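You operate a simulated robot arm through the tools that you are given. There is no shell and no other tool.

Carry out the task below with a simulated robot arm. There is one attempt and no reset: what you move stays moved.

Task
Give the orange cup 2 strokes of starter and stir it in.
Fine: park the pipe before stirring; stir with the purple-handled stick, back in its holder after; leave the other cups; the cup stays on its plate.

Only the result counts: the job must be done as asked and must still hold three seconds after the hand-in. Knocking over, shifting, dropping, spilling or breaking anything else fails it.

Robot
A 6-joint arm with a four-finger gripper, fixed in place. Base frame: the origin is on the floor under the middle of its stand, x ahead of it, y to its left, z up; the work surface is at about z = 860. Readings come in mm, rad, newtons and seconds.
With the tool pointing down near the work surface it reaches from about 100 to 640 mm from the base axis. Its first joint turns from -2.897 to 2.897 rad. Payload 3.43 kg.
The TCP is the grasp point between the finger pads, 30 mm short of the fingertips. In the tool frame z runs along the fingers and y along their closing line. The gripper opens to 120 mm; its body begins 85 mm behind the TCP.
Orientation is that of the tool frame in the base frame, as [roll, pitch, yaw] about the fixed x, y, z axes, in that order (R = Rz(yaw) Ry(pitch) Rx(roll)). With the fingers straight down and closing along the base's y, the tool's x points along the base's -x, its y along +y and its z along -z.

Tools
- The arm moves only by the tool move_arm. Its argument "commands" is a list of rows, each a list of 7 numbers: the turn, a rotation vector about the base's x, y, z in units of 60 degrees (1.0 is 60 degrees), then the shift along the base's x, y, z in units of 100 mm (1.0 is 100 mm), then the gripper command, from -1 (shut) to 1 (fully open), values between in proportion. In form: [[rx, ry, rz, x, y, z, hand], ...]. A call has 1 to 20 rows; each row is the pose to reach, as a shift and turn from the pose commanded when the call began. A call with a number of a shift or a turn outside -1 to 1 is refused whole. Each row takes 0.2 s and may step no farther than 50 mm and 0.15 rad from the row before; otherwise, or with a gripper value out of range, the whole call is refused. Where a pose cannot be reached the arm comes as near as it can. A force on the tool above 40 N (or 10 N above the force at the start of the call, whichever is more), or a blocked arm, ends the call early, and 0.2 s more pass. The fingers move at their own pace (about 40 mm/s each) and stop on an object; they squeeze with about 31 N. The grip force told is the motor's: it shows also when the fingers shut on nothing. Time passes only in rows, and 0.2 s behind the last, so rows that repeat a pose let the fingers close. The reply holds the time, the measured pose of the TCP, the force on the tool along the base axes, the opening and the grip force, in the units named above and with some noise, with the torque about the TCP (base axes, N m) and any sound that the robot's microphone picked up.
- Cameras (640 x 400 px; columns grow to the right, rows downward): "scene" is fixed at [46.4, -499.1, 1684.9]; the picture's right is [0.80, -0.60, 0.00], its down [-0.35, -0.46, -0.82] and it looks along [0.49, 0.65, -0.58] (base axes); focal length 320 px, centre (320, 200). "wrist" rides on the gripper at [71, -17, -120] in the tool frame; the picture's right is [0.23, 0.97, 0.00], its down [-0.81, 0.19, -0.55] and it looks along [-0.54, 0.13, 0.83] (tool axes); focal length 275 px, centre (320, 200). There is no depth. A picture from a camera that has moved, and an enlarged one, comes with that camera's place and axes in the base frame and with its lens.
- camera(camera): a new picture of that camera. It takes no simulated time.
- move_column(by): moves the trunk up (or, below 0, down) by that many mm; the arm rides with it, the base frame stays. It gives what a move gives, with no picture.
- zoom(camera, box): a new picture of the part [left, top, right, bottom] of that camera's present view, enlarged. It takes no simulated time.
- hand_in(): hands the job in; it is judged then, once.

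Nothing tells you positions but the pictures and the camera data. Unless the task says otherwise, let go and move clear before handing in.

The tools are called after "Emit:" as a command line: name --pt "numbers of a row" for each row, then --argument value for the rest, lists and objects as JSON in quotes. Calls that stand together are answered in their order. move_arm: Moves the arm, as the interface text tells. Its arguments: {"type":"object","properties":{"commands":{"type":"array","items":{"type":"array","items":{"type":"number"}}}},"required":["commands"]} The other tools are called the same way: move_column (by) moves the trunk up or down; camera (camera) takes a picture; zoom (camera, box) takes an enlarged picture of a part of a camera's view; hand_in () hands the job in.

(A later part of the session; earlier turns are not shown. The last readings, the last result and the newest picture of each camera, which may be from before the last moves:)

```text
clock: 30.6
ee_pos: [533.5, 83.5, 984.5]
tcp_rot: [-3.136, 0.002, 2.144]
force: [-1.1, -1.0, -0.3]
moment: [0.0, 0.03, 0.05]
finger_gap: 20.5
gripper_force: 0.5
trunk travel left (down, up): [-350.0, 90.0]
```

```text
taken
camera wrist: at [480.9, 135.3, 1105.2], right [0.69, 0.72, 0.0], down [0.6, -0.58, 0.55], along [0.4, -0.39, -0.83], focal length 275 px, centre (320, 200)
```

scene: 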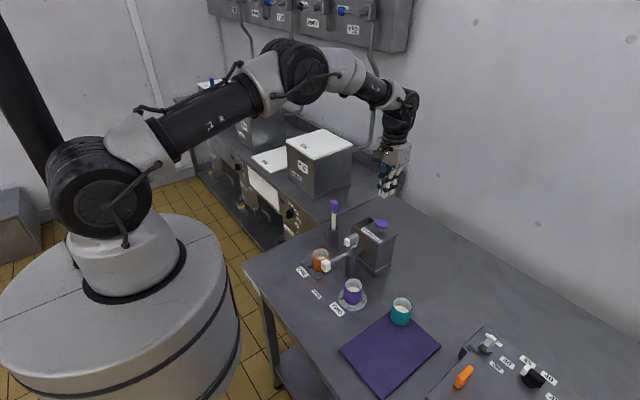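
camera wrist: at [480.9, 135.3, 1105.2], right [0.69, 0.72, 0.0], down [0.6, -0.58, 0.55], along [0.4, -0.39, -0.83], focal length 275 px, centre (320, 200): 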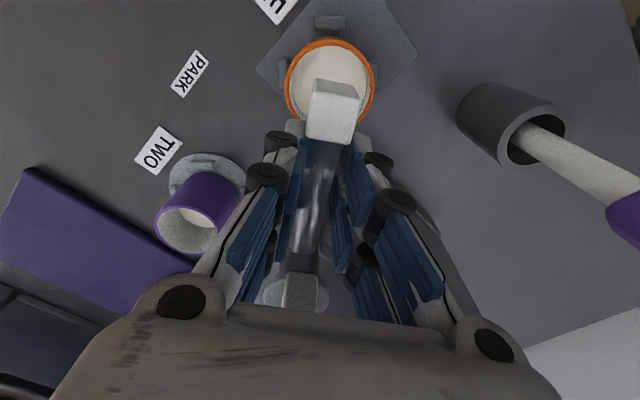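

Cage is around the pipe again. I'll swing it back along the arc to PARK, then squeeze briefly to centre it at the exact angle.

Emit:
move_arm --pt "0 0 0.0867 -0.0455 -0.0323 0 -0.667" --pt "0 0 0.17 -0.0863 -0.0672 0 -0.667" --pt "0 0 0.2533 -0.1239 -0.1055 0 -0.667" --pt "0 0 0.3367 -0.158 -0.1469 0 -0.667" --pt "0 0 0.42 -0.1884 -0.1911 0 -0.667" --pt "0 0 0.5033 -0.2148 -0.2378 0 -0.667" --pt "0 0 0.5867 -0.2371 -0.2866 0 -0.667" --pt "0 0 0.67 -0.255 -0.3372 0 -0.667" --pt "0 0 0.7533 -0.2684 -0.3891 0 -0.667" --pt "0 0 0.8367 -0.2772 -0.442 0 -0.667" --pt "0 0 0.9033 -0.281 -0.4848 0 -0.667" --pt "0 0 0.9533 -0.2819 -0.517 0 -0.667" --pt "0 0 0.9533 -0.2819 -0.517 0 -0.667"

Emit:
camera --camera "wrist"

Emit:
zoom --camera "scene" --box '[270, 170, 430, 310]'

```text
clock: 33.4
ee_pos: [506.3, 32.7, 983.9]
tcp_rot: [-3.138, 0.002, -3.14]
force: [0.5, 0.7, -0.3]
moment: [0.01, 0.02, -0.01]
finger_gap: 20.1
gripper_force: 0.1
trunk travel left (down, up): [-350.0, 90.0]
```

```text
taken
camera wrist: at [434.3, 16.8, 1105.3], right [-0.23, 0.97, 0.0], down [0.81, 0.2, 0.55], along [0.54, 0.12, -0.83], focal length 275 px, centre (320, 200)
```

wrist: 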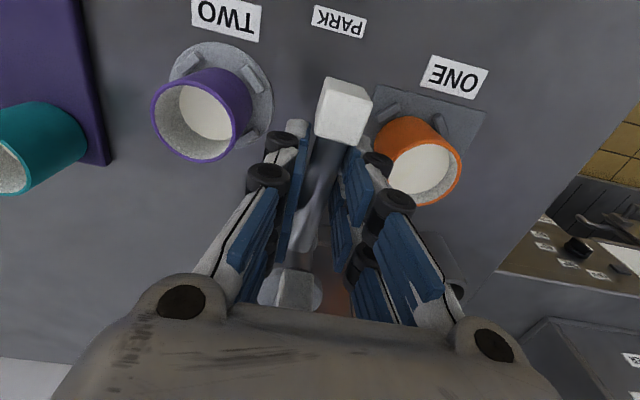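

```text
2.86 times, centred on (350, 240) of scene
camera zoom: at [46.4, -499.1, 1684.9], right [0.8, -0.6, 0.0], down [-0.35, -0.46, -0.82], along [0.49, 0.65, -0.58], focal length 915 px, centre (234, 86)
```

zoom: 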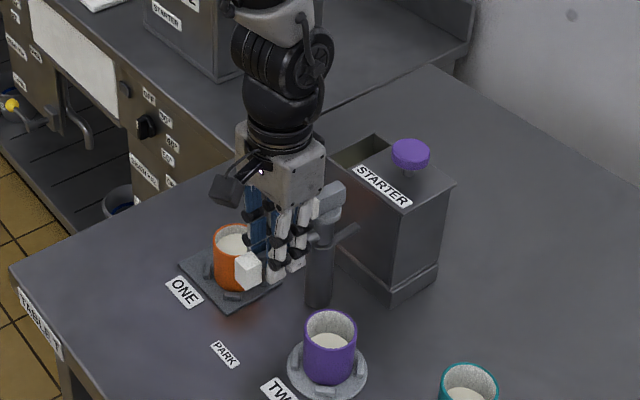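

The nozzle lags by a few mm at y≈37 versus the original 31. I'll shift slightly and squeeze to centre the pipe.

Emit:
move_arm --pt "0 0 0 0 -0.02 0 -0.667" --pt "0 0 0 0 -0.02 0 -0.9" --pt "0 0 0 0 -0.02 0 -0.9" --pt "0 0 0 0 -0.02 0 -0.9" --pt "0 0 0 0 -0.02 0 -0.9"

Emit:
camera --camera "wrist"

```text
clock: 34.5
ee_pos: [506.3, 30.7, 984.0]
tcp_rot: [-3.138, 0.001, -3.142]
force: [-0.3, -2.4, -2.1]
moment: [-0.04, -0.07, -0.18]
finger_gap: 16.0
gripper_force: 45.1
trunk travel left (down, up): [-350.0, 90.0]
```

```text
taken
camera wrist: at [434.7, 14.0, 1105.5], right [-0.23, 0.97, 0.0], down [0.81, 0.19, 0.55], along [0.54, 0.12, -0.83], focal length 275 px, centre (320, 200)
```

wrist: 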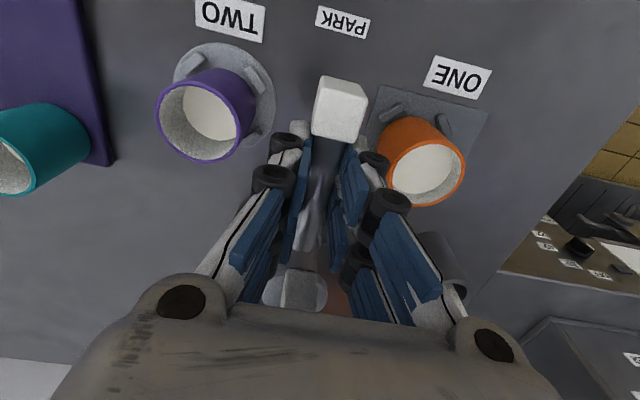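

The nozzle is at (468.5, 32), nearly the original spot. I'll nudge 1 mm, then release and rise.

Emit:
move_arm --pt "0 0 0 0 -0.012 0 -0.9" --pt "0 0 0 0 -0.012 0 -0.5" --pt "0 0 0 0 -0.012 0 -0.17" --pt "0 0 0 0 -0.012 0 -0.17" --pt "0 0 0 0 -0.012 0 -0.17" --pt "0 0 0 0 -0.012 0.3 -0.17" --pt "0 0 0 0 -0.012 0.6 -0.17" --pt "0 0 0 0 -0.012 1.0 -0.17" --pt "0 0 0 0 -0.012 1.0 -0.17"

Emit:
camera --camera "wrist"

Emit:
zoom --camera "scene" --box '[270, 170, 430, 310]'

```text
clock: 36.5
ee_pos: [506.4, 30.3, 1085.0]
tcp_rot: [-3.138, 0.001, 3.14]
force: [0.1, -0.2, 0.4]
moment: [0.0, 0.04, -0.03]
finger_gap: 50.0
gripper_force: 0.0
trunk travel left (down, up): [-350.0, 90.0]
```

```text
taken
camera wrist: at [434.5, 13.8, 1205.4], right [-0.23, 0.97, 0.0], down [0.81, 0.19, 0.55], along [0.54, 0.12, -0.83], focal length 275 px, centre (320, 200)
```

wrist: 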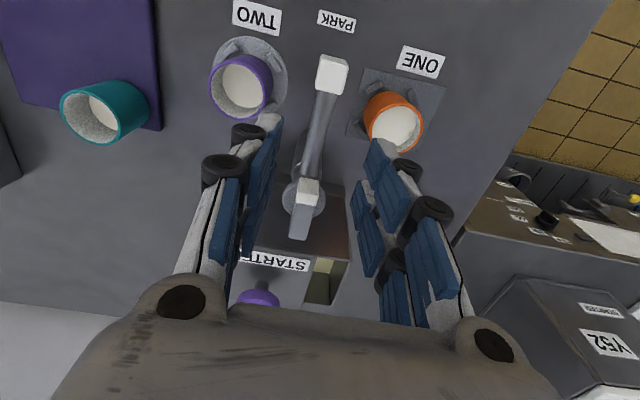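

```text
2.86 times, centred on (350, 240) of scene
camera zoom: at [46.4, -499.1, 1684.9], right [0.8, -0.6, 0.0], down [-0.35, -0.46, -0.82], along [0.49, 0.65, -0.58], focal length 915 px, centre (234, 86)
```

zoom: 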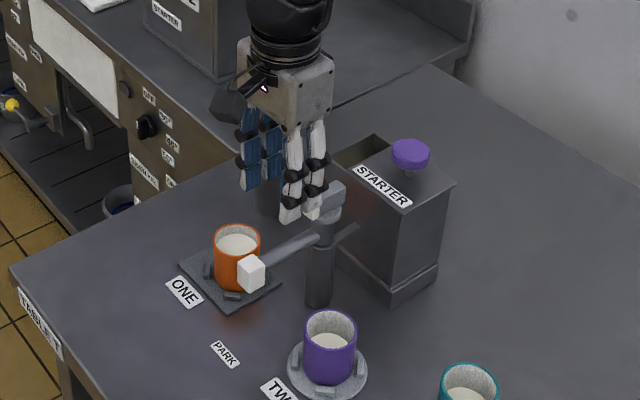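

The pipe is parked exactly as it was. Next I move above the stick area for a closer look at its lean and position.

Emit:
move_arm --pt "0 0 0 0.0 0.1 0.4 0.5" --pt "0 0 0 0.1 0.4 0.7 1" --pt "0 0 0 0.2 0.7 0.95 1" --pt "0 0 0 0.3 1.0 0.95 1" --pt "0 0 0 0.3 1.0 0.95 1" --pt "0 0 0 0.3 1.0 0.95 1"

Emit:
camera --camera "wrist"

Emit:
zoom --camera "wrist" --box '[260, 90, 420, 260]'

Emit:
zoom --camera "scene" --box '[290, 180, 370, 280]'

```text
clock: 38.0
ee_pos: [536.0, 130.7, 1180.6]
tcp_rot: [-3.136, 0.001, 3.141]
force: [0.1, 0.5, -0.2]
moment: [0.0, 0.04, 0.0]
finger_gap: 119.9
gripper_force: 0.0
trunk travel left (down, up): [-350.0, 90.0]
```

```text
taken
camera wrist: at [464.0, 114.7, 1301.1], right [-0.23, 0.97, -0.01], down [0.81, 0.19, 0.55], along [0.54, 0.12, -0.83], focal length 275 px, centre (320, 200)
```

wrist: 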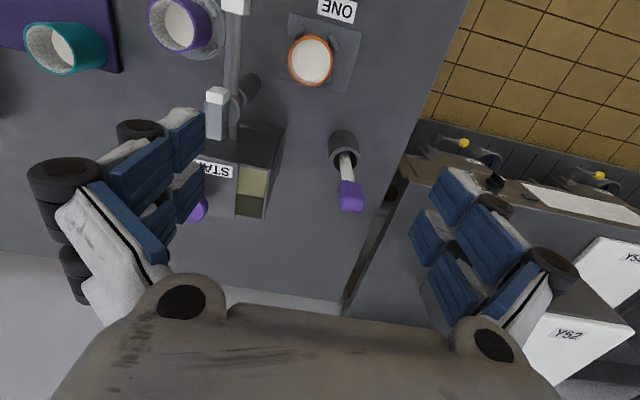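

```text
2.35 times, centred on (340, 175) of wrist
camera zoom: at [464.0, 114.7, 1301.1], right [-0.23, 0.97, -0.01], down [0.81, 0.19, 0.55], along [0.54, 0.12, -0.83], focal length 648 px, centre (273, 259)
```

zoom: 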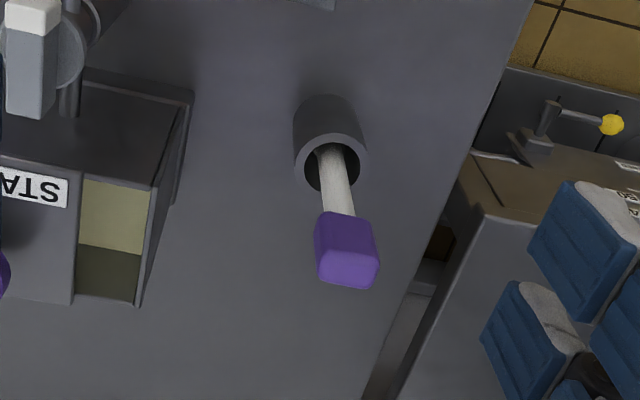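

```text
4.00 times, centred on (330, 230) of scene
camera zoom: at [46.4, -499.1, 1684.9], right [0.8, -0.6, 0.0], down [-0.35, -0.46, -0.82], along [0.49, 0.65, -0.58], focal length 1281 px, centre (280, 80)
```

zoom: 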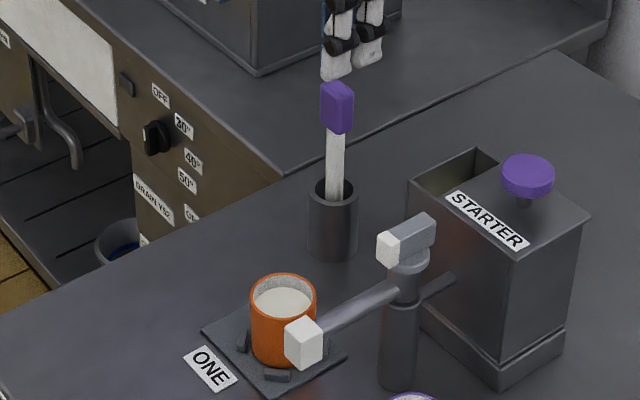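

The holder rim is at about (622, 186, 940) and the stick handle's centre at about (629, 190, 1025). I'll zoom in on the handle to pick the grip orientation.

Emit:
zoom --camera "wrist" --box '[310, 110, 390, 220]'

Emit:
zoom --camera "scene" --box '[310, 190, 360, 250]'

```text
3.64 times, centred on (350, 165) of wrist
camera zoom: at [464.0, 114.7, 1301.1], right [-0.23, 0.97, -0.01], down [0.81, 0.19, 0.55], along [0.54, 0.12, -0.83], focal length 1001 px, centre (211, 327)
```

zoom: 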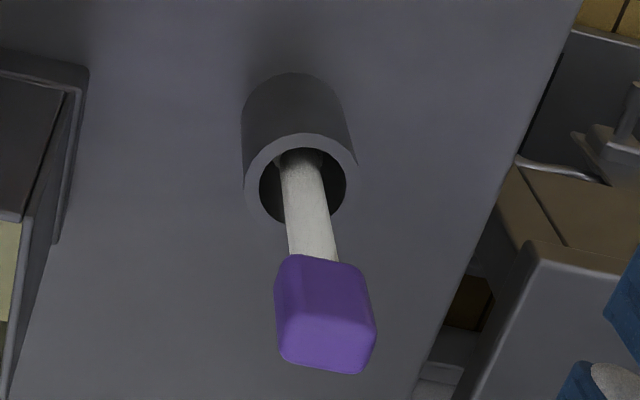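

```text
6.67 times, centred on (335, 220) of scene
camera zoom: at [46.4, -499.1, 1684.9], right [0.8, -0.6, 0.0], down [-0.35, -0.46, -0.82], along [0.49, 0.65, -0.58], focal length 2134 px, centre (220, 67)
```

zoom: 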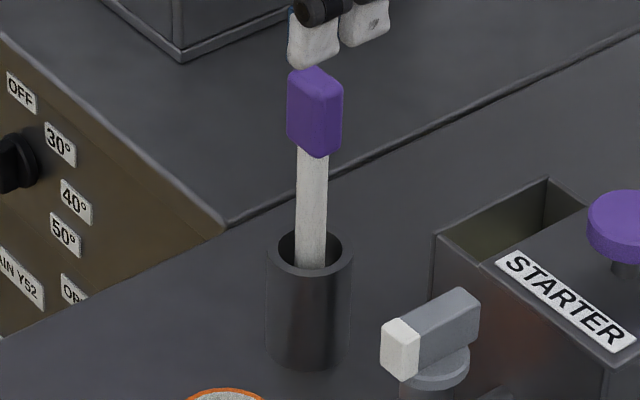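

The handle is a box about 15 mm (x) by 24 mm (y), aligned with the base axes, so I'll grip it closing along x by yawing the tool -90°. I'll move above it while turning.

Emit:
move_arm --pt "0.0053 0 0 0 0 0 0.0"

Emit:
move_arm --pt "0 0 -0.136 0.13 0.08 0 0" --pt "0 0 -0.272 0.26 0.16 0 0" --pt "0 0 -0.408 0.39 0.24 0 0" --pt "0 0 -0.544 0.52 0.32 0 0" --pt "0 0 -0.68 0.65 0.4 0 0" --pt "0 0 -0.816 0.8 0.48 0 0" --pt "0 0 -0.95 0.92 0.58 0 0"

Emit:
move_arm --pt "0 0 -0.136 0 0 0 0" --pt "0 0 -0.272 0 0 0 0" --pt "0 0 -0.408 0 0 0 0" --pt "0 0 -0.55 0 0 0 0" --pt "0 0 -0.55 0 0 0 0"

Emit:
camera --camera "wrist"

Emit:
camera --camera "scene"

```text
clock: 38.4
ee_pos: [536.3, 130.0, 1181.9]
tcp_rot: [3.14, 0.002, -3.141]
force: [0.2, 0.1, -0.5]
moment: [-0.03, -0.02, 0.01]
finger_gap: 93.7
gripper_force: 3.9
trunk travel left (down, up): [-350.0, 90.0]
```

```text
clock: 40.0
ee_pos: [629.6, 186.9, 1179.8]
tcp_rot: [3.14, 0.0, 2.145]
force: [0.3, 0.3, 0.0]
moment: [-0.01, 0.02, 0.0]
finger_gap: 60.0
gripper_force: 0.1
trunk travel left (down, up): [-350.0, 90.0]
```

```text
clock: 41.1
ee_pos: [629.6, 186.5, 1181.6]
tcp_rot: [3.141, 0.003, 1.568]
force: [0.2, -1.1, -1.0]
moment: [0.0, 0.0, 0.02]
finger_gap: 59.9
gripper_force: 0.1
trunk travel left (down, up): [-350.0, 90.0]
```

```text
taken
camera wrist: at [611.1, 259.1, 1301.0], right [0.97, 0.23, 0.0], down [0.19, -0.81, 0.56], along [0.13, -0.54, -0.83], focal length 275 px, centre (320, 200)
```

wrist: 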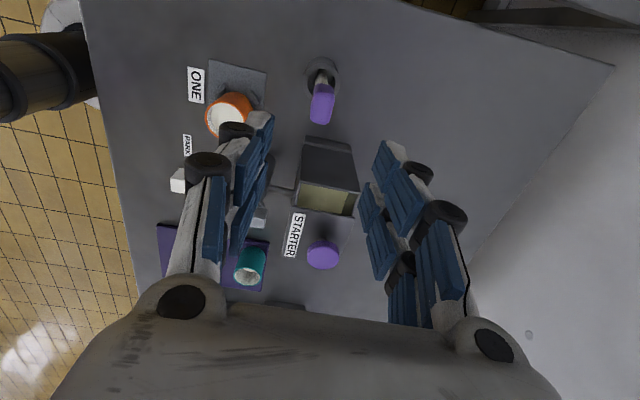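

```text
taken
```

scene: 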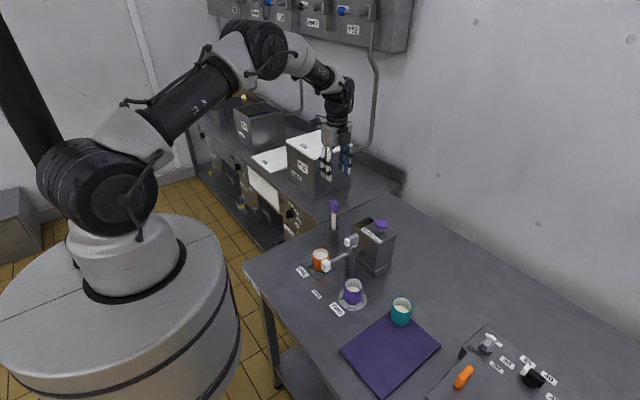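

Emit:
zoom --camera "wrist" --box '[270, 40, 380, 140]'

Emit:
zoom --camera "wrist" --box '[170, 50, 290, 150]'

```text
4.00 times, centred on (325, 90) of wrist
camera zoom: at [611.1, 259.1, 1301.0], right [0.97, 0.23, 0.0], down [0.19, -0.81, 0.56], along [0.13, -0.54, -0.83], focal length 1101 px, centre (300, 640)
```

zoom: 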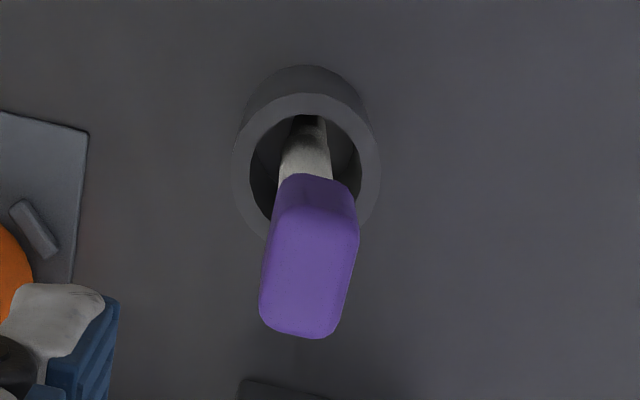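

```text
4.00 times, centred on (230, 100) of wrist
camera zoom: at [611.1, 259.1, 1301.0], right [0.97, 0.23, 0.0], down [0.19, -0.81, 0.56], along [0.13, -0.54, -0.83], focal length 1101 px, centre (680, 600)
```

zoom: 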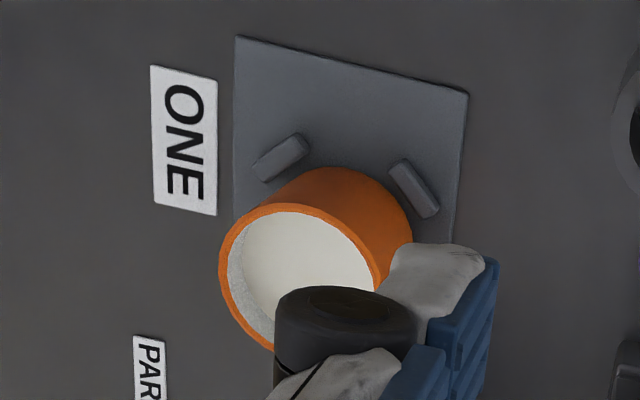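

From this view the holder and handle are concentric at about (629.5, 190), so the stick is upright. I'll descend over the handle with the fingers at a 60 mm gap.

Emit:
move_arm --pt "0 0 0 0 0.035 -0.3 0" --pt "0 0 0 0 0.035 -0.6 0" --pt "0 0 0 0 0.035 -0.85 0" --pt "0 0 0 0 0.035 -1.0 0" --pt "0 0 0 0 0.035 -1.0 0"

Emit:
camera --camera "wrist"

Emit:
zoom --camera "scene" --box '[290, 160, 390, 260]'

```text
clock: 42.4
ee_pos: [628.0, 191.6, 1081.2]
tcp_rot: [3.14, 0.003, 1.571]
force: [0.9, 0.1, -0.8]
moment: [0.04, 0.04, 0.01]
finger_gap: 60.1
gripper_force: 0.0
trunk travel left (down, up): [-350.0, 90.0]
```

```text
taken
camera wrist: at [610.7, 263.7, 1200.3], right [0.97, 0.23, 0.0], down [0.19, -0.81, 0.56], along [0.13, -0.54, -0.83], focal length 275 px, centre (320, 200)
```

wrist: 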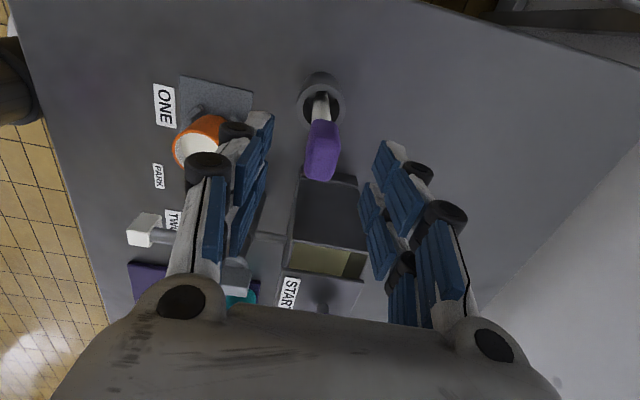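

```text
4.00 times, centred on (340, 210) of scene
camera zoom: at [46.4, -499.1, 1684.9], right [0.8, -0.6, 0.0], down [-0.35, -0.46, -0.82], along [0.49, 0.65, -0.58], focal length 1281 px, centre (240, 160)
```

zoom: 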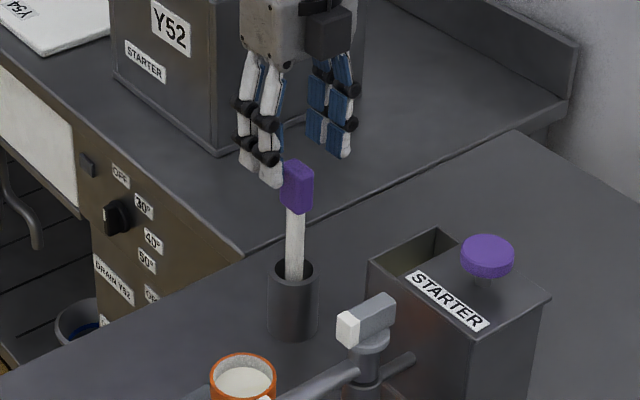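

The handle is centred between the fingers. I'll lower around it and close.

Emit:
move_arm --pt "0 0 0 0.01 -0.01 -0.2 0" --pt "0 0 0 0.01 -0.01 -0.4 0" --pt "0 0 0 0.01 -0.01 -0.51 0" --pt "0 0 0 0.01 -0.01 -0.51 0"

Emit:
camera --camera "wrist"

Emit:
zoom --camera "scene" --box '[290, 160, 390, 260]'

```text
clock: 43.4
ee_pos: [628.5, 189.6, 1027.8]
tcp_rot: [3.14, 0.001, 1.569]
force: [-0.9, -0.1, -0.3]
moment: [0.01, -0.05, 0.0]
finger_gap: 59.9
gripper_force: 0.0
trunk travel left (down, up): [-350.0, 90.0]
```

```text
taken
camera wrist: at [611.1, 261.0, 1148.8], right [0.97, 0.23, 0.0], down [0.19, -0.81, 0.56], along [0.13, -0.54, -0.83], focal length 275 px, centre (320, 200)
```

wrist: 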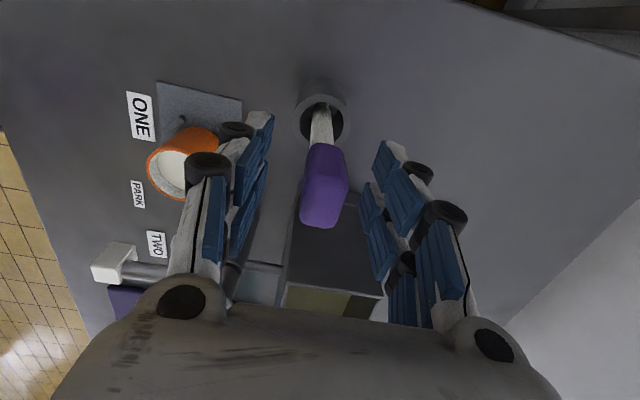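

```text
4.00 times, centred on (340, 210) of scene
camera zoom: at [46.4, -499.1, 1684.9], right [0.8, -0.6, 0.0], down [-0.35, -0.46, -0.82], along [0.49, 0.65, -0.58], focal length 1281 px, centre (240, 160)
```

zoom: 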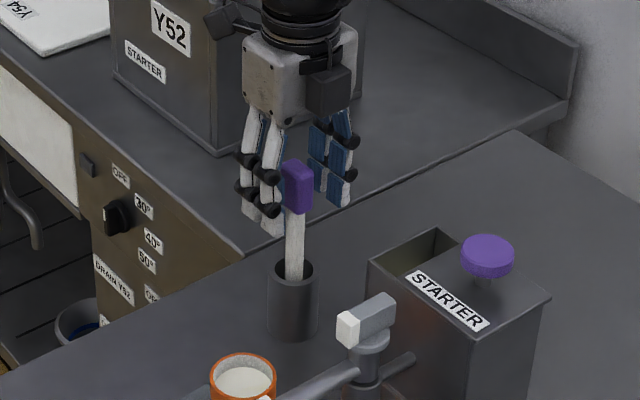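

Handle is well centred. Closing the gripper on it.

Emit:
move_arm --pt "0 0 0 0 0 0 -0.5" --pt "0 0 0 0 0 0 -0.8" --pt "0 0 0 0 0 0 -1" --pt "0 0 0 0 0 0 -1" --pt "0 0 0 0 0 0 -1" --pt "0 0 0 0 0 0 -1"

Emit:
camera --camera "wrist"

Emit:
zoom --camera "scene" --box '[290, 160, 390, 260]'

```text
clock: 44.8
ee_pos: [629.2, 189.4, 1028.4]
tcp_rot: [3.139, 0.002, 1.57]
force: [-0.6, -0.9, -1.4]
moment: [-0.03, 0.02, 0.01]
finger_gap: 19.6
gripper_force: 31.3
trunk travel left (down, up): [-350.0, 90.0]
```

```text
taken
camera wrist: at [611.2, 261.0, 1148.9], right [0.97, 0.23, 0.0], down [0.19, -0.81, 0.56], along [0.13, -0.54, -0.83], focal length 275 px, centre (320, 200)
```

wrist: 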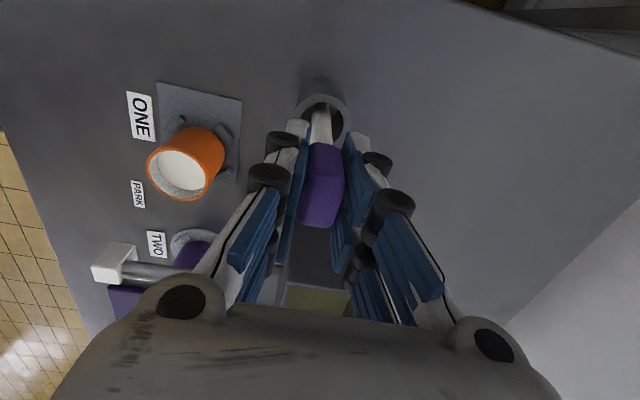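

```text
4.00 times, centred on (340, 210) of scene
camera zoom: at [46.4, -499.1, 1684.9], right [0.8, -0.6, 0.0], down [-0.35, -0.46, -0.82], along [0.49, 0.65, -0.58], focal length 1281 px, centre (240, 160)
```

zoom: 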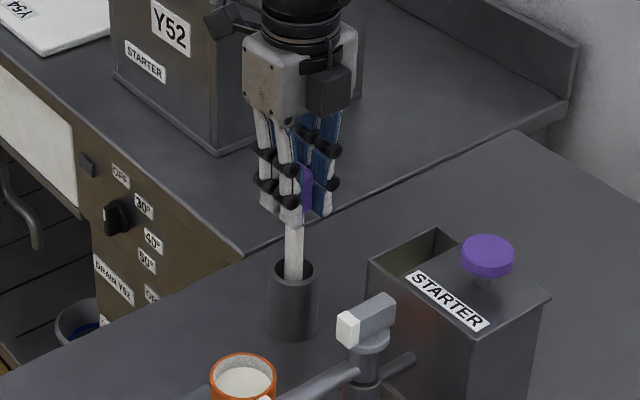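

The stick is gripped (19.6 mm gap). I'll lift it straight out by 100 mm.

Emit:
move_arm --pt "0 0 0 0 0 0.1 -1" --pt "0 0 0 0 0 0.25 -1" --pt "0 0 0 0 0 0.45 -1" --pt "0 0 0 0 0 0.65 -1" --pt "0 0 0 0 0 0.85 -1" --pt "0 0 0 0 0 1.0 -1" --pt "0 0 0 0 0 1.0 -1"

Emit:
camera --camera "wrist"

Emit:
zoom --camera "scene" --box '[270, 140, 410, 280]'

```text
clock: 46.4
ee_pos: [629.6, 188.8, 1129.3]
tcp_rot: [3.142, 0.003, 1.57]
force: [0.2, 0.0, -0.1]
moment: [0.0, 0.01, -0.01]
finger_gap: 19.3
gripper_force: 30.7
trunk travel left (down, up): [-350.0, 90.0]
```

```text
taken
camera wrist: at [612.4, 261.3, 1248.9], right [0.97, 0.23, 0.0], down [0.19, -0.81, 0.56], along [0.13, -0.54, -0.83], focal length 275 px, centre (320, 200)
```

wrist: 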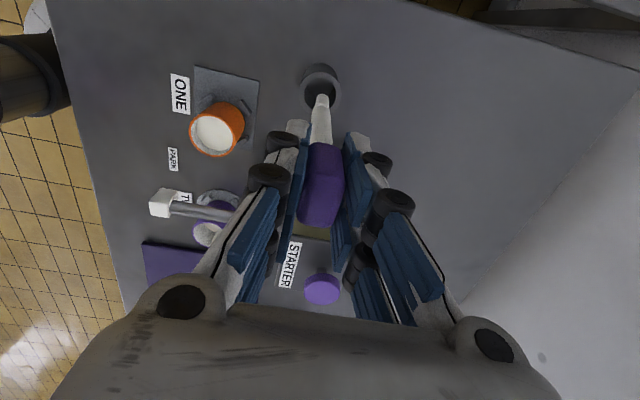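

```text
2.86 times, centred on (340, 210) of scene
camera zoom: at [46.4, -499.1, 1684.9], right [0.8, -0.6, 0.0], down [-0.35, -0.46, -0.82], along [0.49, 0.65, -0.58], focal length 915 px, centre (263, 171)
```

zoom: 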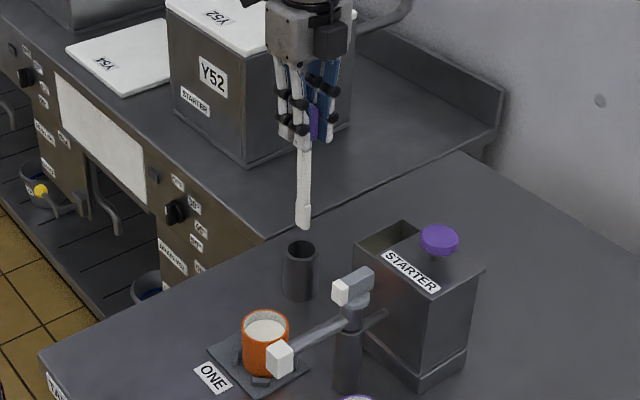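

The stick is out, with its lower end at about z≈966. I'll carry it over the orange cup at this height.

Emit:
move_arm --pt "0 0 0 -0.2 -0.13 0 -1" --pt "0 0 0 -0.4 -0.26 0 -1" --pt "0 0 0 -0.6 -0.39 0 -1" --pt "0 0 0 -0.8 -0.51 0 -1" --pt "0 0 0 -0.95 -0.61 0 -1" --pt "0 0 0 -0.95 -0.61 0 -1"

Emit:
move_arm --pt "0 0 0 -0.1 -0.07 0 -1" --pt "0 0 0 -0.21 -0.145 0 -1" --pt "0 0 0 -0.21 -0.145 0 -1"

Emit:
camera --camera "wrist"

Emit:
zoom --camera "scene" --box '[270, 180, 390, 290]'

Emit:
zoom --camera "wrist" --box '[250, 30, 390, 190]'

```text
clock: 47.8
ee_pos: [535.1, 128.9, 1130.1]
tcp_rot: [3.138, 0.003, 1.571]
force: [-0.2, -0.5, -0.5]
moment: [-0.01, 0.01, 0.01]
finger_gap: 19.6
gripper_force: 30.8
trunk travel left (down, up): [-350.0, 90.0]
```

```text
clock: 48.5
ee_pos: [513.1, 113.4, 1129.3]
tcp_rot: [3.139, 0.001, 1.569]
force: [0.1, -0.2, -0.6]
moment: [-0.02, 0.0, 0.01]
finger_gap: 19.4
gripper_force: 31.0
trunk travel left (down, up): [-350.0, 90.0]
```

```text
taken
camera wrist: at [495.6, 186.0, 1249.5], right [0.97, 0.23, 0.0], down [0.19, -0.81, 0.56], along [0.13, -0.54, -0.83], focal length 275 px, centre (320, 200)
```

wrist: 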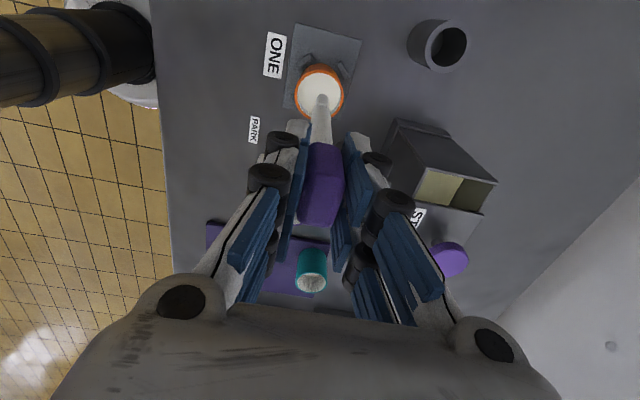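

```text
3.64 times, centred on (330, 235) of scene
camera zoom: at [46.4, -499.1, 1684.9], right [0.8, -0.6, 0.0], down [-0.35, -0.46, -0.82], along [0.49, 0.65, -0.58], focal length 1164 px, centre (284, 73)
```

zoom: 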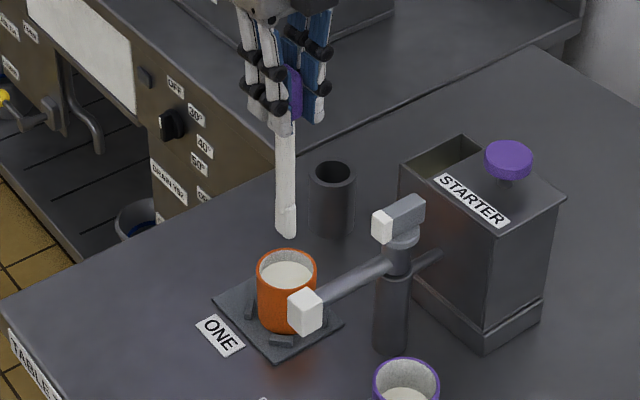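

```text
2.50 times, centred on (320, 110) of wrist
camera zoom: at [495.6, 186.0, 1249.5], right [0.97, 0.23, 0.0], down [0.19, -0.81, 0.56], along [0.13, -0.54, -0.83], focal length 688 px, centre (320, 425)
```

zoom: 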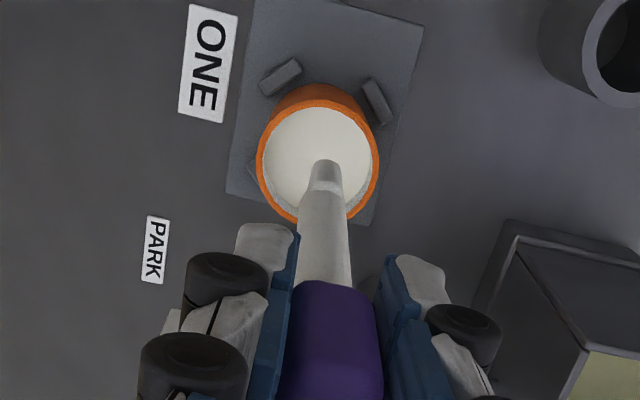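

The stick is held with a slight lean: its tip is near (513, 120) while the cup centre is (512, 113). I'll shift about 7 mm in -y and lower until the tip is just above the rim to verify.

Emit:
move_arm --pt "0 0 0 -0.01 -0.05 0 -1" --pt "0 0 0 -0.01 -0.06 -0.15 -1" --pt "0 0 0 -0.01 -0.06 -0.3 -1" --pt "0 0 0 -0.01 -0.06 -0.3 -1"

Emit:
zoom --camera "wrist" --box '[250, 30, 390, 190]'

Emit:
zoom --camera "scene" --box '[290, 220, 360, 280]'

```text
clock: 49.5
ee_pos: [513.8, 108.5, 1100.1]
tcp_rot: [3.14, 0.002, 1.571]
force: [0.3, 0.1, -1.2]
moment: [0.02, 0.01, -0.03]
finger_gap: 19.3
gripper_force: 30.6
trunk travel left (down, up): [-350.0, 90.0]
```

```text
2.50 times, centred on (320, 110) of wrist
camera zoom: at [494.9, 180.3, 1219.7], right [0.97, 0.23, 0.0], down [0.19, -0.81, 0.56], along [0.13, -0.54, -0.83], focal length 688 px, centre (320, 425)
```

zoom: 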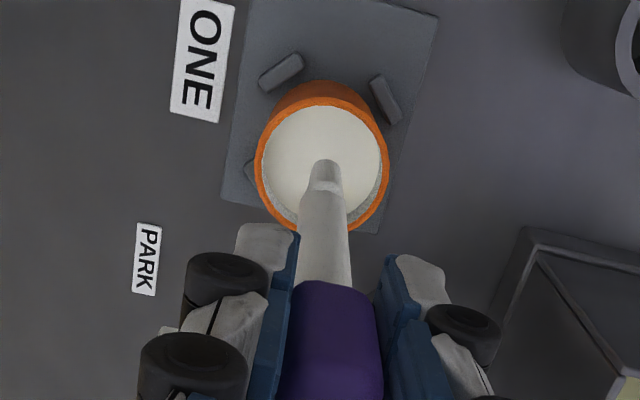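

```text
6.67 times, centred on (325, 250) of scene
camera zoom: at [46.4, -499.1, 1684.9], right [0.8, -0.6, 0.0], down [-0.35, -0.46, -0.82], along [0.49, 0.65, -0.58], focal length 2134 px, centre (287, -133)
```

zoom: 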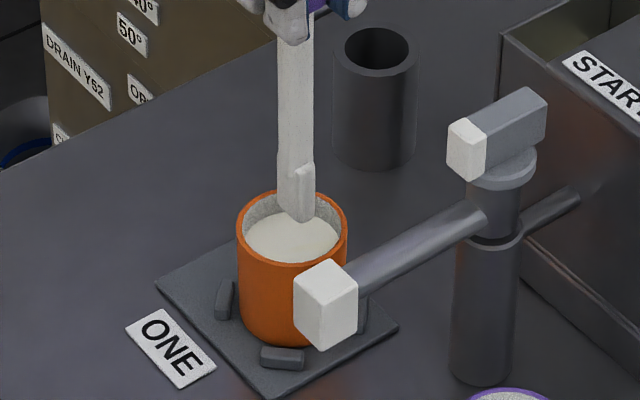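

The tip is centred over the cup within a few mm. I'll lower the stick 50 mm into the contents, watching for contact.

Emit:
move_arm --pt "0 0 0 -0.01 0 -0.1 -1" --pt "0 0 0 -0.01 0 -0.2 -1" --pt "0 0 0 -0.01 0 -0.3 -1" --pt "0 0 0 -0.01 0 -0.4 -1" --pt "0 0 0 -0.01 0 -0.48 -1" --pt "0 0 0 -0.01 0 -0.48 -1"

Emit:
zoom --camera "wrist" --box '[250, 30, 390, 190]'

Emit:
zoom --camera "scene" --box '[290, 220, 360, 280]'

```text
clock: 51.0
ee_pos: [512.2, 108.5, 1052.0]
tcp_rot: [3.139, 0.001, 1.57]
force: [0.0, 0.6, -0.7]
moment: [0.0, 0.02, -0.05]
finger_gap: 19.5
gripper_force: 31.6
trunk travel left (down, up): [-350.0, 90.0]
```

```text
2.50 times, centred on (320, 110) of wrist
camera zoom: at [494.4, 180.4, 1172.6], right [0.97, 0.23, 0.0], down [0.19, -0.81, 0.56], along [0.13, -0.54, -0.83], focal length 688 px, centre (320, 425)
```

zoom: 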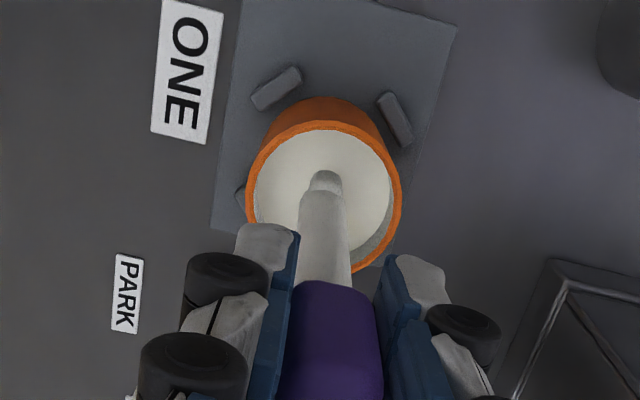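

```text
6.67 times, centred on (325, 250) of scene
camera zoom: at [46.4, -499.1, 1684.9], right [0.8, -0.6, 0.0], down [-0.35, -0.46, -0.82], along [0.49, 0.65, -0.58], focal length 2134 px, centre (287, -133)
```

zoom: 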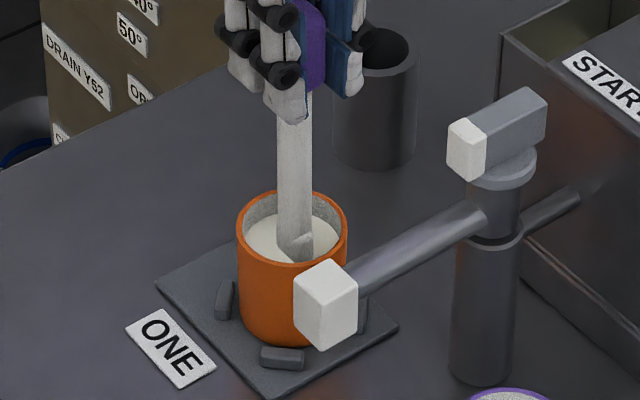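

The stick is immersed and close to the cup axis with no contact. I'll start stirring with 9 mm circles, one turn first.

Emit:
move_arm --pt "0 0 0 0.04 0.015 -0.03 -1" --pt "0 0 0 0.09 0.015 -0.03 -1" --pt "0 0 0 0.073 0.068 -0.03 -1" --pt "0 0 0 0.028 0.101 -0.03 -1" --pt "0 0 0 -0.028 0.101 -0.03 -1" --pt "0 0 0 -0.073 0.068 -0.03 -1" --pt "0 0 0 -0.09 0.015 -0.03 -1" --pt "0 0 0 -0.073 -0.038 -0.03 -1" --pt "0 0 0 -0.028 -0.071 -0.03 -1" --pt "0 0 0 0.028 -0.071 -0.03 -1" --pt "0 0 0 0.073 -0.038 -0.03 -1" --pt "0 0 0 0.09 0.015 -0.03 -1"

Emit:
zoom --camera "wrist" --box '[250, 30, 390, 190]'

Emit:
zoom --camera "scene" --box '[290, 220, 360, 280]'

```text
clock: 53.5
ee_pos: [520.3, 110.2, 1048.5]
tcp_rot: [3.141, 0.005, 1.571]
force: [-0.1, 0.4, -0.3]
moment: [-0.01, -0.01, 0.02]
finger_gap: 19.5
gripper_force: 30.3
trunk travel left (down, up): [-350.0, 90.0]
```

```text
2.50 times, centred on (320, 110) of wrist
camera zoom: at [502.9, 181.3, 1168.8], right [0.97, 0.23, 0.0], down [0.19, -0.81, 0.56], along [0.13, -0.54, -0.83], focal length 688 px, centre (320, 425)
```

zoom: 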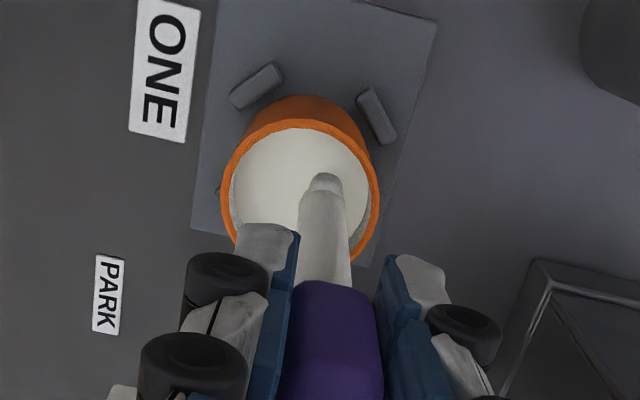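

```text
6.67 times, centred on (325, 250) of scene
camera zoom: at [46.4, -499.1, 1684.9], right [0.8, -0.6, 0.0], down [-0.35, -0.46, -0.82], along [0.49, 0.65, -0.58], focal length 2134 px, centre (287, -133)
```

zoom: 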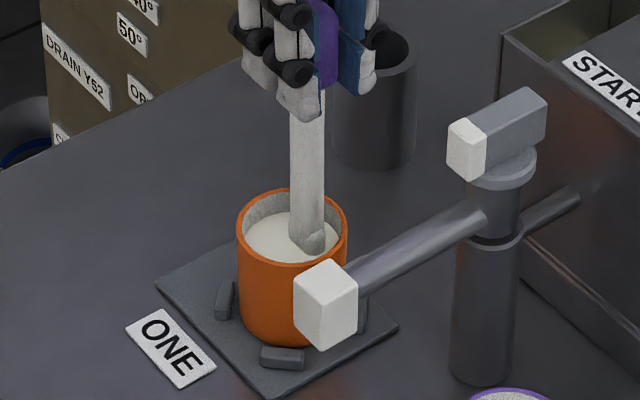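

No contact and the cup hasn't moved. I'll do two more full turns, twice.

Emit:
move_arm --pt "0 0 0 -0.017 0.053 -0.02 -1" --pt "0 0 0 -0.062 0.086 -0.02 -1" --pt "0 0 0 -0.118 0.086 -0.02 -1" --pt "0 0 0 -0.163 0.053 -0.02 -1" --pt "0 0 0 -0.18 0 -0.02 -1" --pt "0 0 0 -0.163 -0.053 -0.02 -1" --pt "0 0 0 -0.118 -0.086 -0.02 -1" --pt "0 0 0 -0.062 -0.086 -0.02 -1" --pt "0 0 0 -0.017 -0.053 -0.02 -1" --pt "0 0 0 0 0 -0.02 -1" --pt "0 0 0 -0.017 0.053 -0.02 -1" --pt "0 0 0 -0.062 0.086 -0.02 -1" --pt "0 0 0 -0.118 0.086 -0.02 -1" --pt "0 0 0 -0.163 0.053 -0.02 -1" --pt "0 0 0 -0.18 0 -0.02 -1" --pt "0 0 0 -0.163 -0.053 -0.02 -1" --pt "0 0 0 -0.118 -0.086 -0.02 -1" --pt "0 0 0 -0.062 -0.086 -0.02 -1" --pt "0 0 0 -0.017 -0.053 -0.02 -1" --pt "0 0 0 0 0 -0.02 -1"

Emit:
zoom --camera "scene" --box '[290, 220, 360, 280]'

Emit:
move_arm --pt "0 0 0 -0.017 0.053 0 -1" --pt "0 0 0 -0.062 0.086 0 -1" --pt "0 0 0 -0.118 0.086 0 -1" --pt "0 0 0 -0.163 0.053 0 -1" --pt "0 0 0 -0.18 0 0 -1" --pt "0 0 0 -0.163 -0.053 0 -1" --pt "0 0 0 -0.118 -0.086 0 -1" --pt "0 0 0 -0.062 -0.086 0 -1" --pt "0 0 0 -0.017 -0.053 0 -1" --pt "0 0 0 0 0 0 -1" --pt "0 0 0 -0.017 0.053 0 -1" --pt "0 0 0 -0.062 0.086 0 -1" --pt "0 0 0 -0.118 0.086 0 -1" --pt "0 0 0 -0.163 0.053 0 -1" --pt "0 0 0 -0.18 0 0 -1" --pt "0 0 0 -0.163 -0.053 0 -1" --pt "0 0 0 -0.118 -0.086 0 -1" --pt "0 0 0 -0.062 -0.086 0 -1" --pt "0 0 0 -0.017 -0.053 0 -1" --pt "0 0 0 0 0 0 -1"

Emit:
zoom --camera "wrist" --box '[250, 30, 390, 190]'

Emit:
zoom --camera "scene" --box '[290, 220, 360, 280]'

```text
clock: 57.8
ee_pos: [520.3, 111.8, 1046.4]
tcp_rot: [3.14, 0.002, 1.571]
force: [-0.9, 0.7, -1.3]
moment: [-0.04, 0.02, 0.01]
finger_gap: 19.3
gripper_force: 30.9
trunk travel left (down, up): [-350.0, 90.0]
```

```text
6.67 times, centred on (325, 250) of scene
camera zoom: at [46.4, -499.1, 1684.9], right [0.8, -0.6, 0.0], down [-0.35, -0.46, -0.82], along [0.49, 0.65, -0.58], focal length 2134 px, centre (287, -133)
```

zoom: 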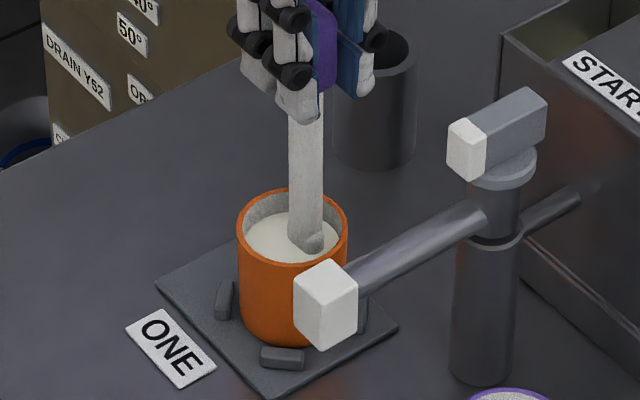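

```text
clock: 62.0
ee_pos: [520.6, 109.6, 1047.8]
tcp_rot: [3.138, 0.002, 1.572]
force: [1.1, 0.1, -0.9]
moment: [0.02, -0.01, -0.02]
finger_gap: 19.5
gripper_force: 31.1
trunk travel left (down, up): [-350.0, 90.0]
```

```text
2.50 times, centred on (320, 110) of wrist
camera zoom: at [503.0, 181.9, 1167.2], right [0.97, 0.23, 0.0], down [0.19, -0.81, 0.56], along [0.13, -0.54, -0.83], focal length 688 px, centre (320, 425)
```

zoom: 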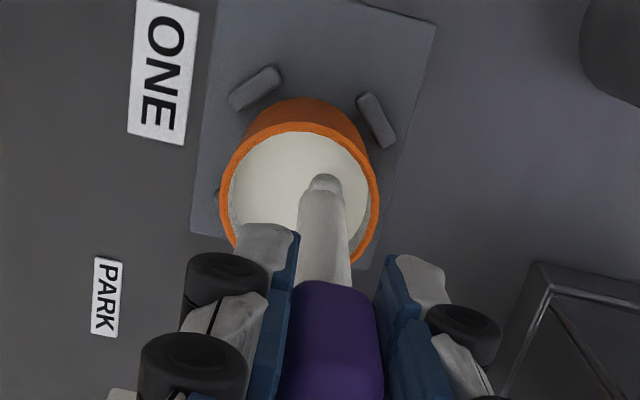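

```text
6.67 times, centred on (325, 250) of scene
camera zoom: at [46.4, -499.1, 1684.9], right [0.8, -0.6, 0.0], down [-0.35, -0.46, -0.82], along [0.49, 0.65, -0.58], focal length 2134 px, centre (287, -133)
```

zoom: 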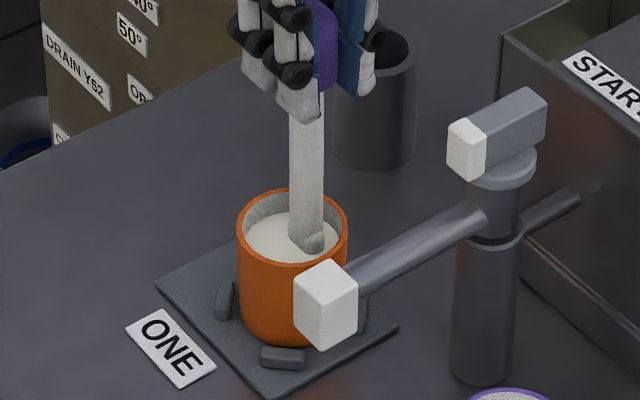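

Five turns are done with the stick about 20 mm deep. I'll lower 5 mm more and do a few additional turns to make sure it's well mixed.

Emit:
move_arm --pt "0 0 0 -0.017 0.053 -0.02 -1" --pt "0 0 0 -0.062 0.086 -0.05 -1" --pt "0 0 0 -0.118 0.086 -0.05 -1" --pt "0 0 0 -0.163 0.053 -0.05 -1" --pt "0 0 0 -0.18 0 -0.05 -1" --pt "0 0 0 -0.163 -0.053 -0.05 -1" --pt "0 0 0 -0.118 -0.086 -0.05 -1" --pt "0 0 0 -0.062 -0.086 -0.05 -1" --pt "0 0 0 -0.017 -0.053 -0.05 -1" --pt "0 0 0 0 0 -0.05 -1" --pt "0 0 0 -0.017 0.053 -0.05 -1" --pt "0 0 0 -0.062 0.086 -0.05 -1" --pt "0 0 0 -0.118 0.086 -0.05 -1" --pt "0 0 0 -0.163 0.053 -0.05 -1" --pt "0 0 0 -0.18 0 -0.05 -1" --pt "0 0 0 -0.163 -0.053 -0.05 -1" --pt "0 0 0 -0.118 -0.086 -0.05 -1" --pt "0 0 0 -0.062 -0.086 -0.05 -1" --pt "0 0 0 -0.017 -0.053 -0.05 -1" --pt "0 0 0 0 0 -0.05 -1"

Emit:
move_arm --pt "0 0 0 -0.017 0.053 0 -1" --pt "0 0 0 -0.062 0.086 0 -1" --pt "0 0 0 -0.118 0.086 0 -1" --pt "0 0 0 -0.163 0.053 0 -1" --pt "0 0 0 -0.18 0 0 -1" --pt "0 0 0 -0.163 -0.053 0 -1" --pt "0 0 0 -0.118 -0.086 0 -1" --pt "0 0 0 -0.062 -0.086 0 -1" --pt "0 0 0 -0.017 -0.053 0 -1" --pt "0 0 0 0 0 0 -1" --pt "0 0 0 -0.017 0.053 0 -1" --pt "0 0 0 -0.062 0.086 0 -1" --pt "0 0 0 -0.118 0.086 0 -1" --pt "0 0 0 -0.163 0.053 0 -1" --pt "0 0 0 -0.18 0 0 -1" --pt "0 0 0 -0.163 -0.053 0 -1" --pt "0 0 0 -0.118 -0.086 0 -1" --pt "0 0 0 -0.062 -0.086 0 -1" --pt "0 0 0 -0.017 -0.053 0 -1" --pt "0 0 0 0 0 0 -1"

Emit:
zoom --camera "scene" --box '[290, 220, 360, 280]'

```text
clock: 66.2
ee_pos: [520.3, 109.6, 1040.9]
tcp_rot: [3.14, 0.001, 1.572]
force: [-0.6, 0.4, -0.1]
moment: [-0.01, -0.02, 0.0]
finger_gap: 19.1
gripper_force: 31.3
trunk travel left (down, up): [-350.0, 90.0]
```

```text
clock: 70.3
ee_pos: [520.4, 111.7, 1041.7]
tcp_rot: [-3.141, 0.001, 1.572]
force: [-0.7, 1.0, -0.2]
moment: [0.01, 0.03, 0.01]
finger_gap: 19.2
gripper_force: 31.1
trunk travel left (down, up): [-350.0, 90.0]
```

```text
6.67 times, centred on (325, 250) of scene
camera zoom: at [46.4, -499.1, 1684.9], right [0.8, -0.6, 0.0], down [-0.35, -0.46, -0.82], along [0.49, 0.65, -0.58], focal length 2134 px, centre (287, -133)
```

zoom: 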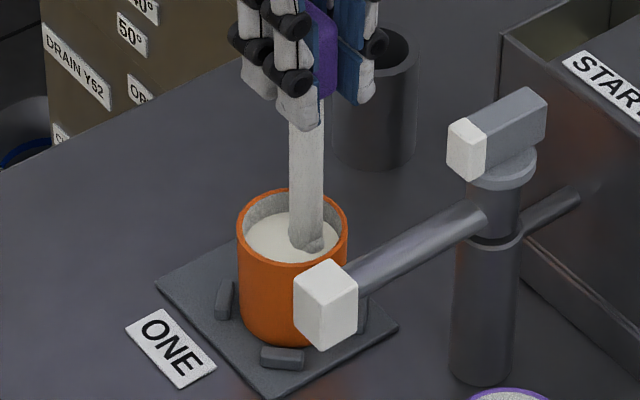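

Stirring is finished (nine turns). I'll centre the stick, lift it straight out and pause briefly above the cup.

Emit:
move_arm --pt "0 0 0 -0.05 0 0 -1" --pt "0 0 0 -0.09 0 0.02 -1" --pt "0 0 0 -0.09 0 0.15 -1" --pt "0 0 0 -0.09 0 0.3 -1" --pt "0 0 0 -0.09 0 0.45 -1" --pt "0 0 0 -0.09 0 0.6 -1" --pt "0 0 0 -0.09 0 0.75 -1" --pt "0 0 0 -0.09 0 0.88 -1" --pt "0 0 0 -0.09 0 0.88 -1" --pt "0 0 0 -0.09 0 0.88 -1" --pt "0 0 0 -0.09 0 0.88 -1"

Emit:
zoom --camera "scene" --box '[270, 180, 390, 290]'

Emit:
zoom --camera "wrist" --box '[250, 30, 390, 190]'

```text
clock: 72.8
ee_pos: [510.4, 109.3, 1129.2]
tcp_rot: [3.14, 0.003, 1.57]
force: [-1.4, 0.1, -0.6]
moment: [-0.03, -0.02, -0.01]
finger_gap: 19.4
gripper_force: 30.8
trunk travel left (down, up): [-350.0, 90.0]
```

```text
3.64 times, centred on (330, 235) of scene
camera zoom: at [46.4, -499.1, 1684.9], right [0.8, -0.6, 0.0], down [-0.35, -0.46, -0.82], along [0.49, 0.65, -0.58], focal length 1164 px, centre (284, 73)
```

zoom: 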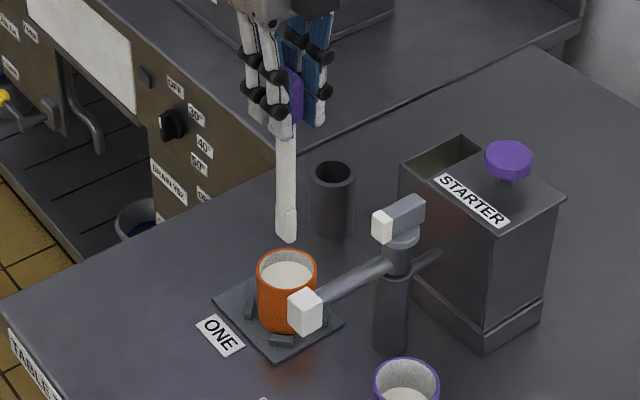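

```text
2.50 times, centred on (320, 110) of wrist
camera zoom: at [492.7, 181.2, 1250.0], right [0.97, 0.23, 0.0], down [0.19, -0.81, 0.56], along [0.13, -0.54, -0.83], focal length 688 px, centre (320, 425)
```

zoom: 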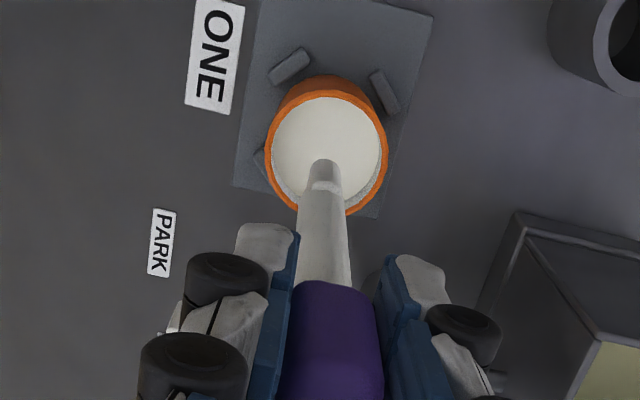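

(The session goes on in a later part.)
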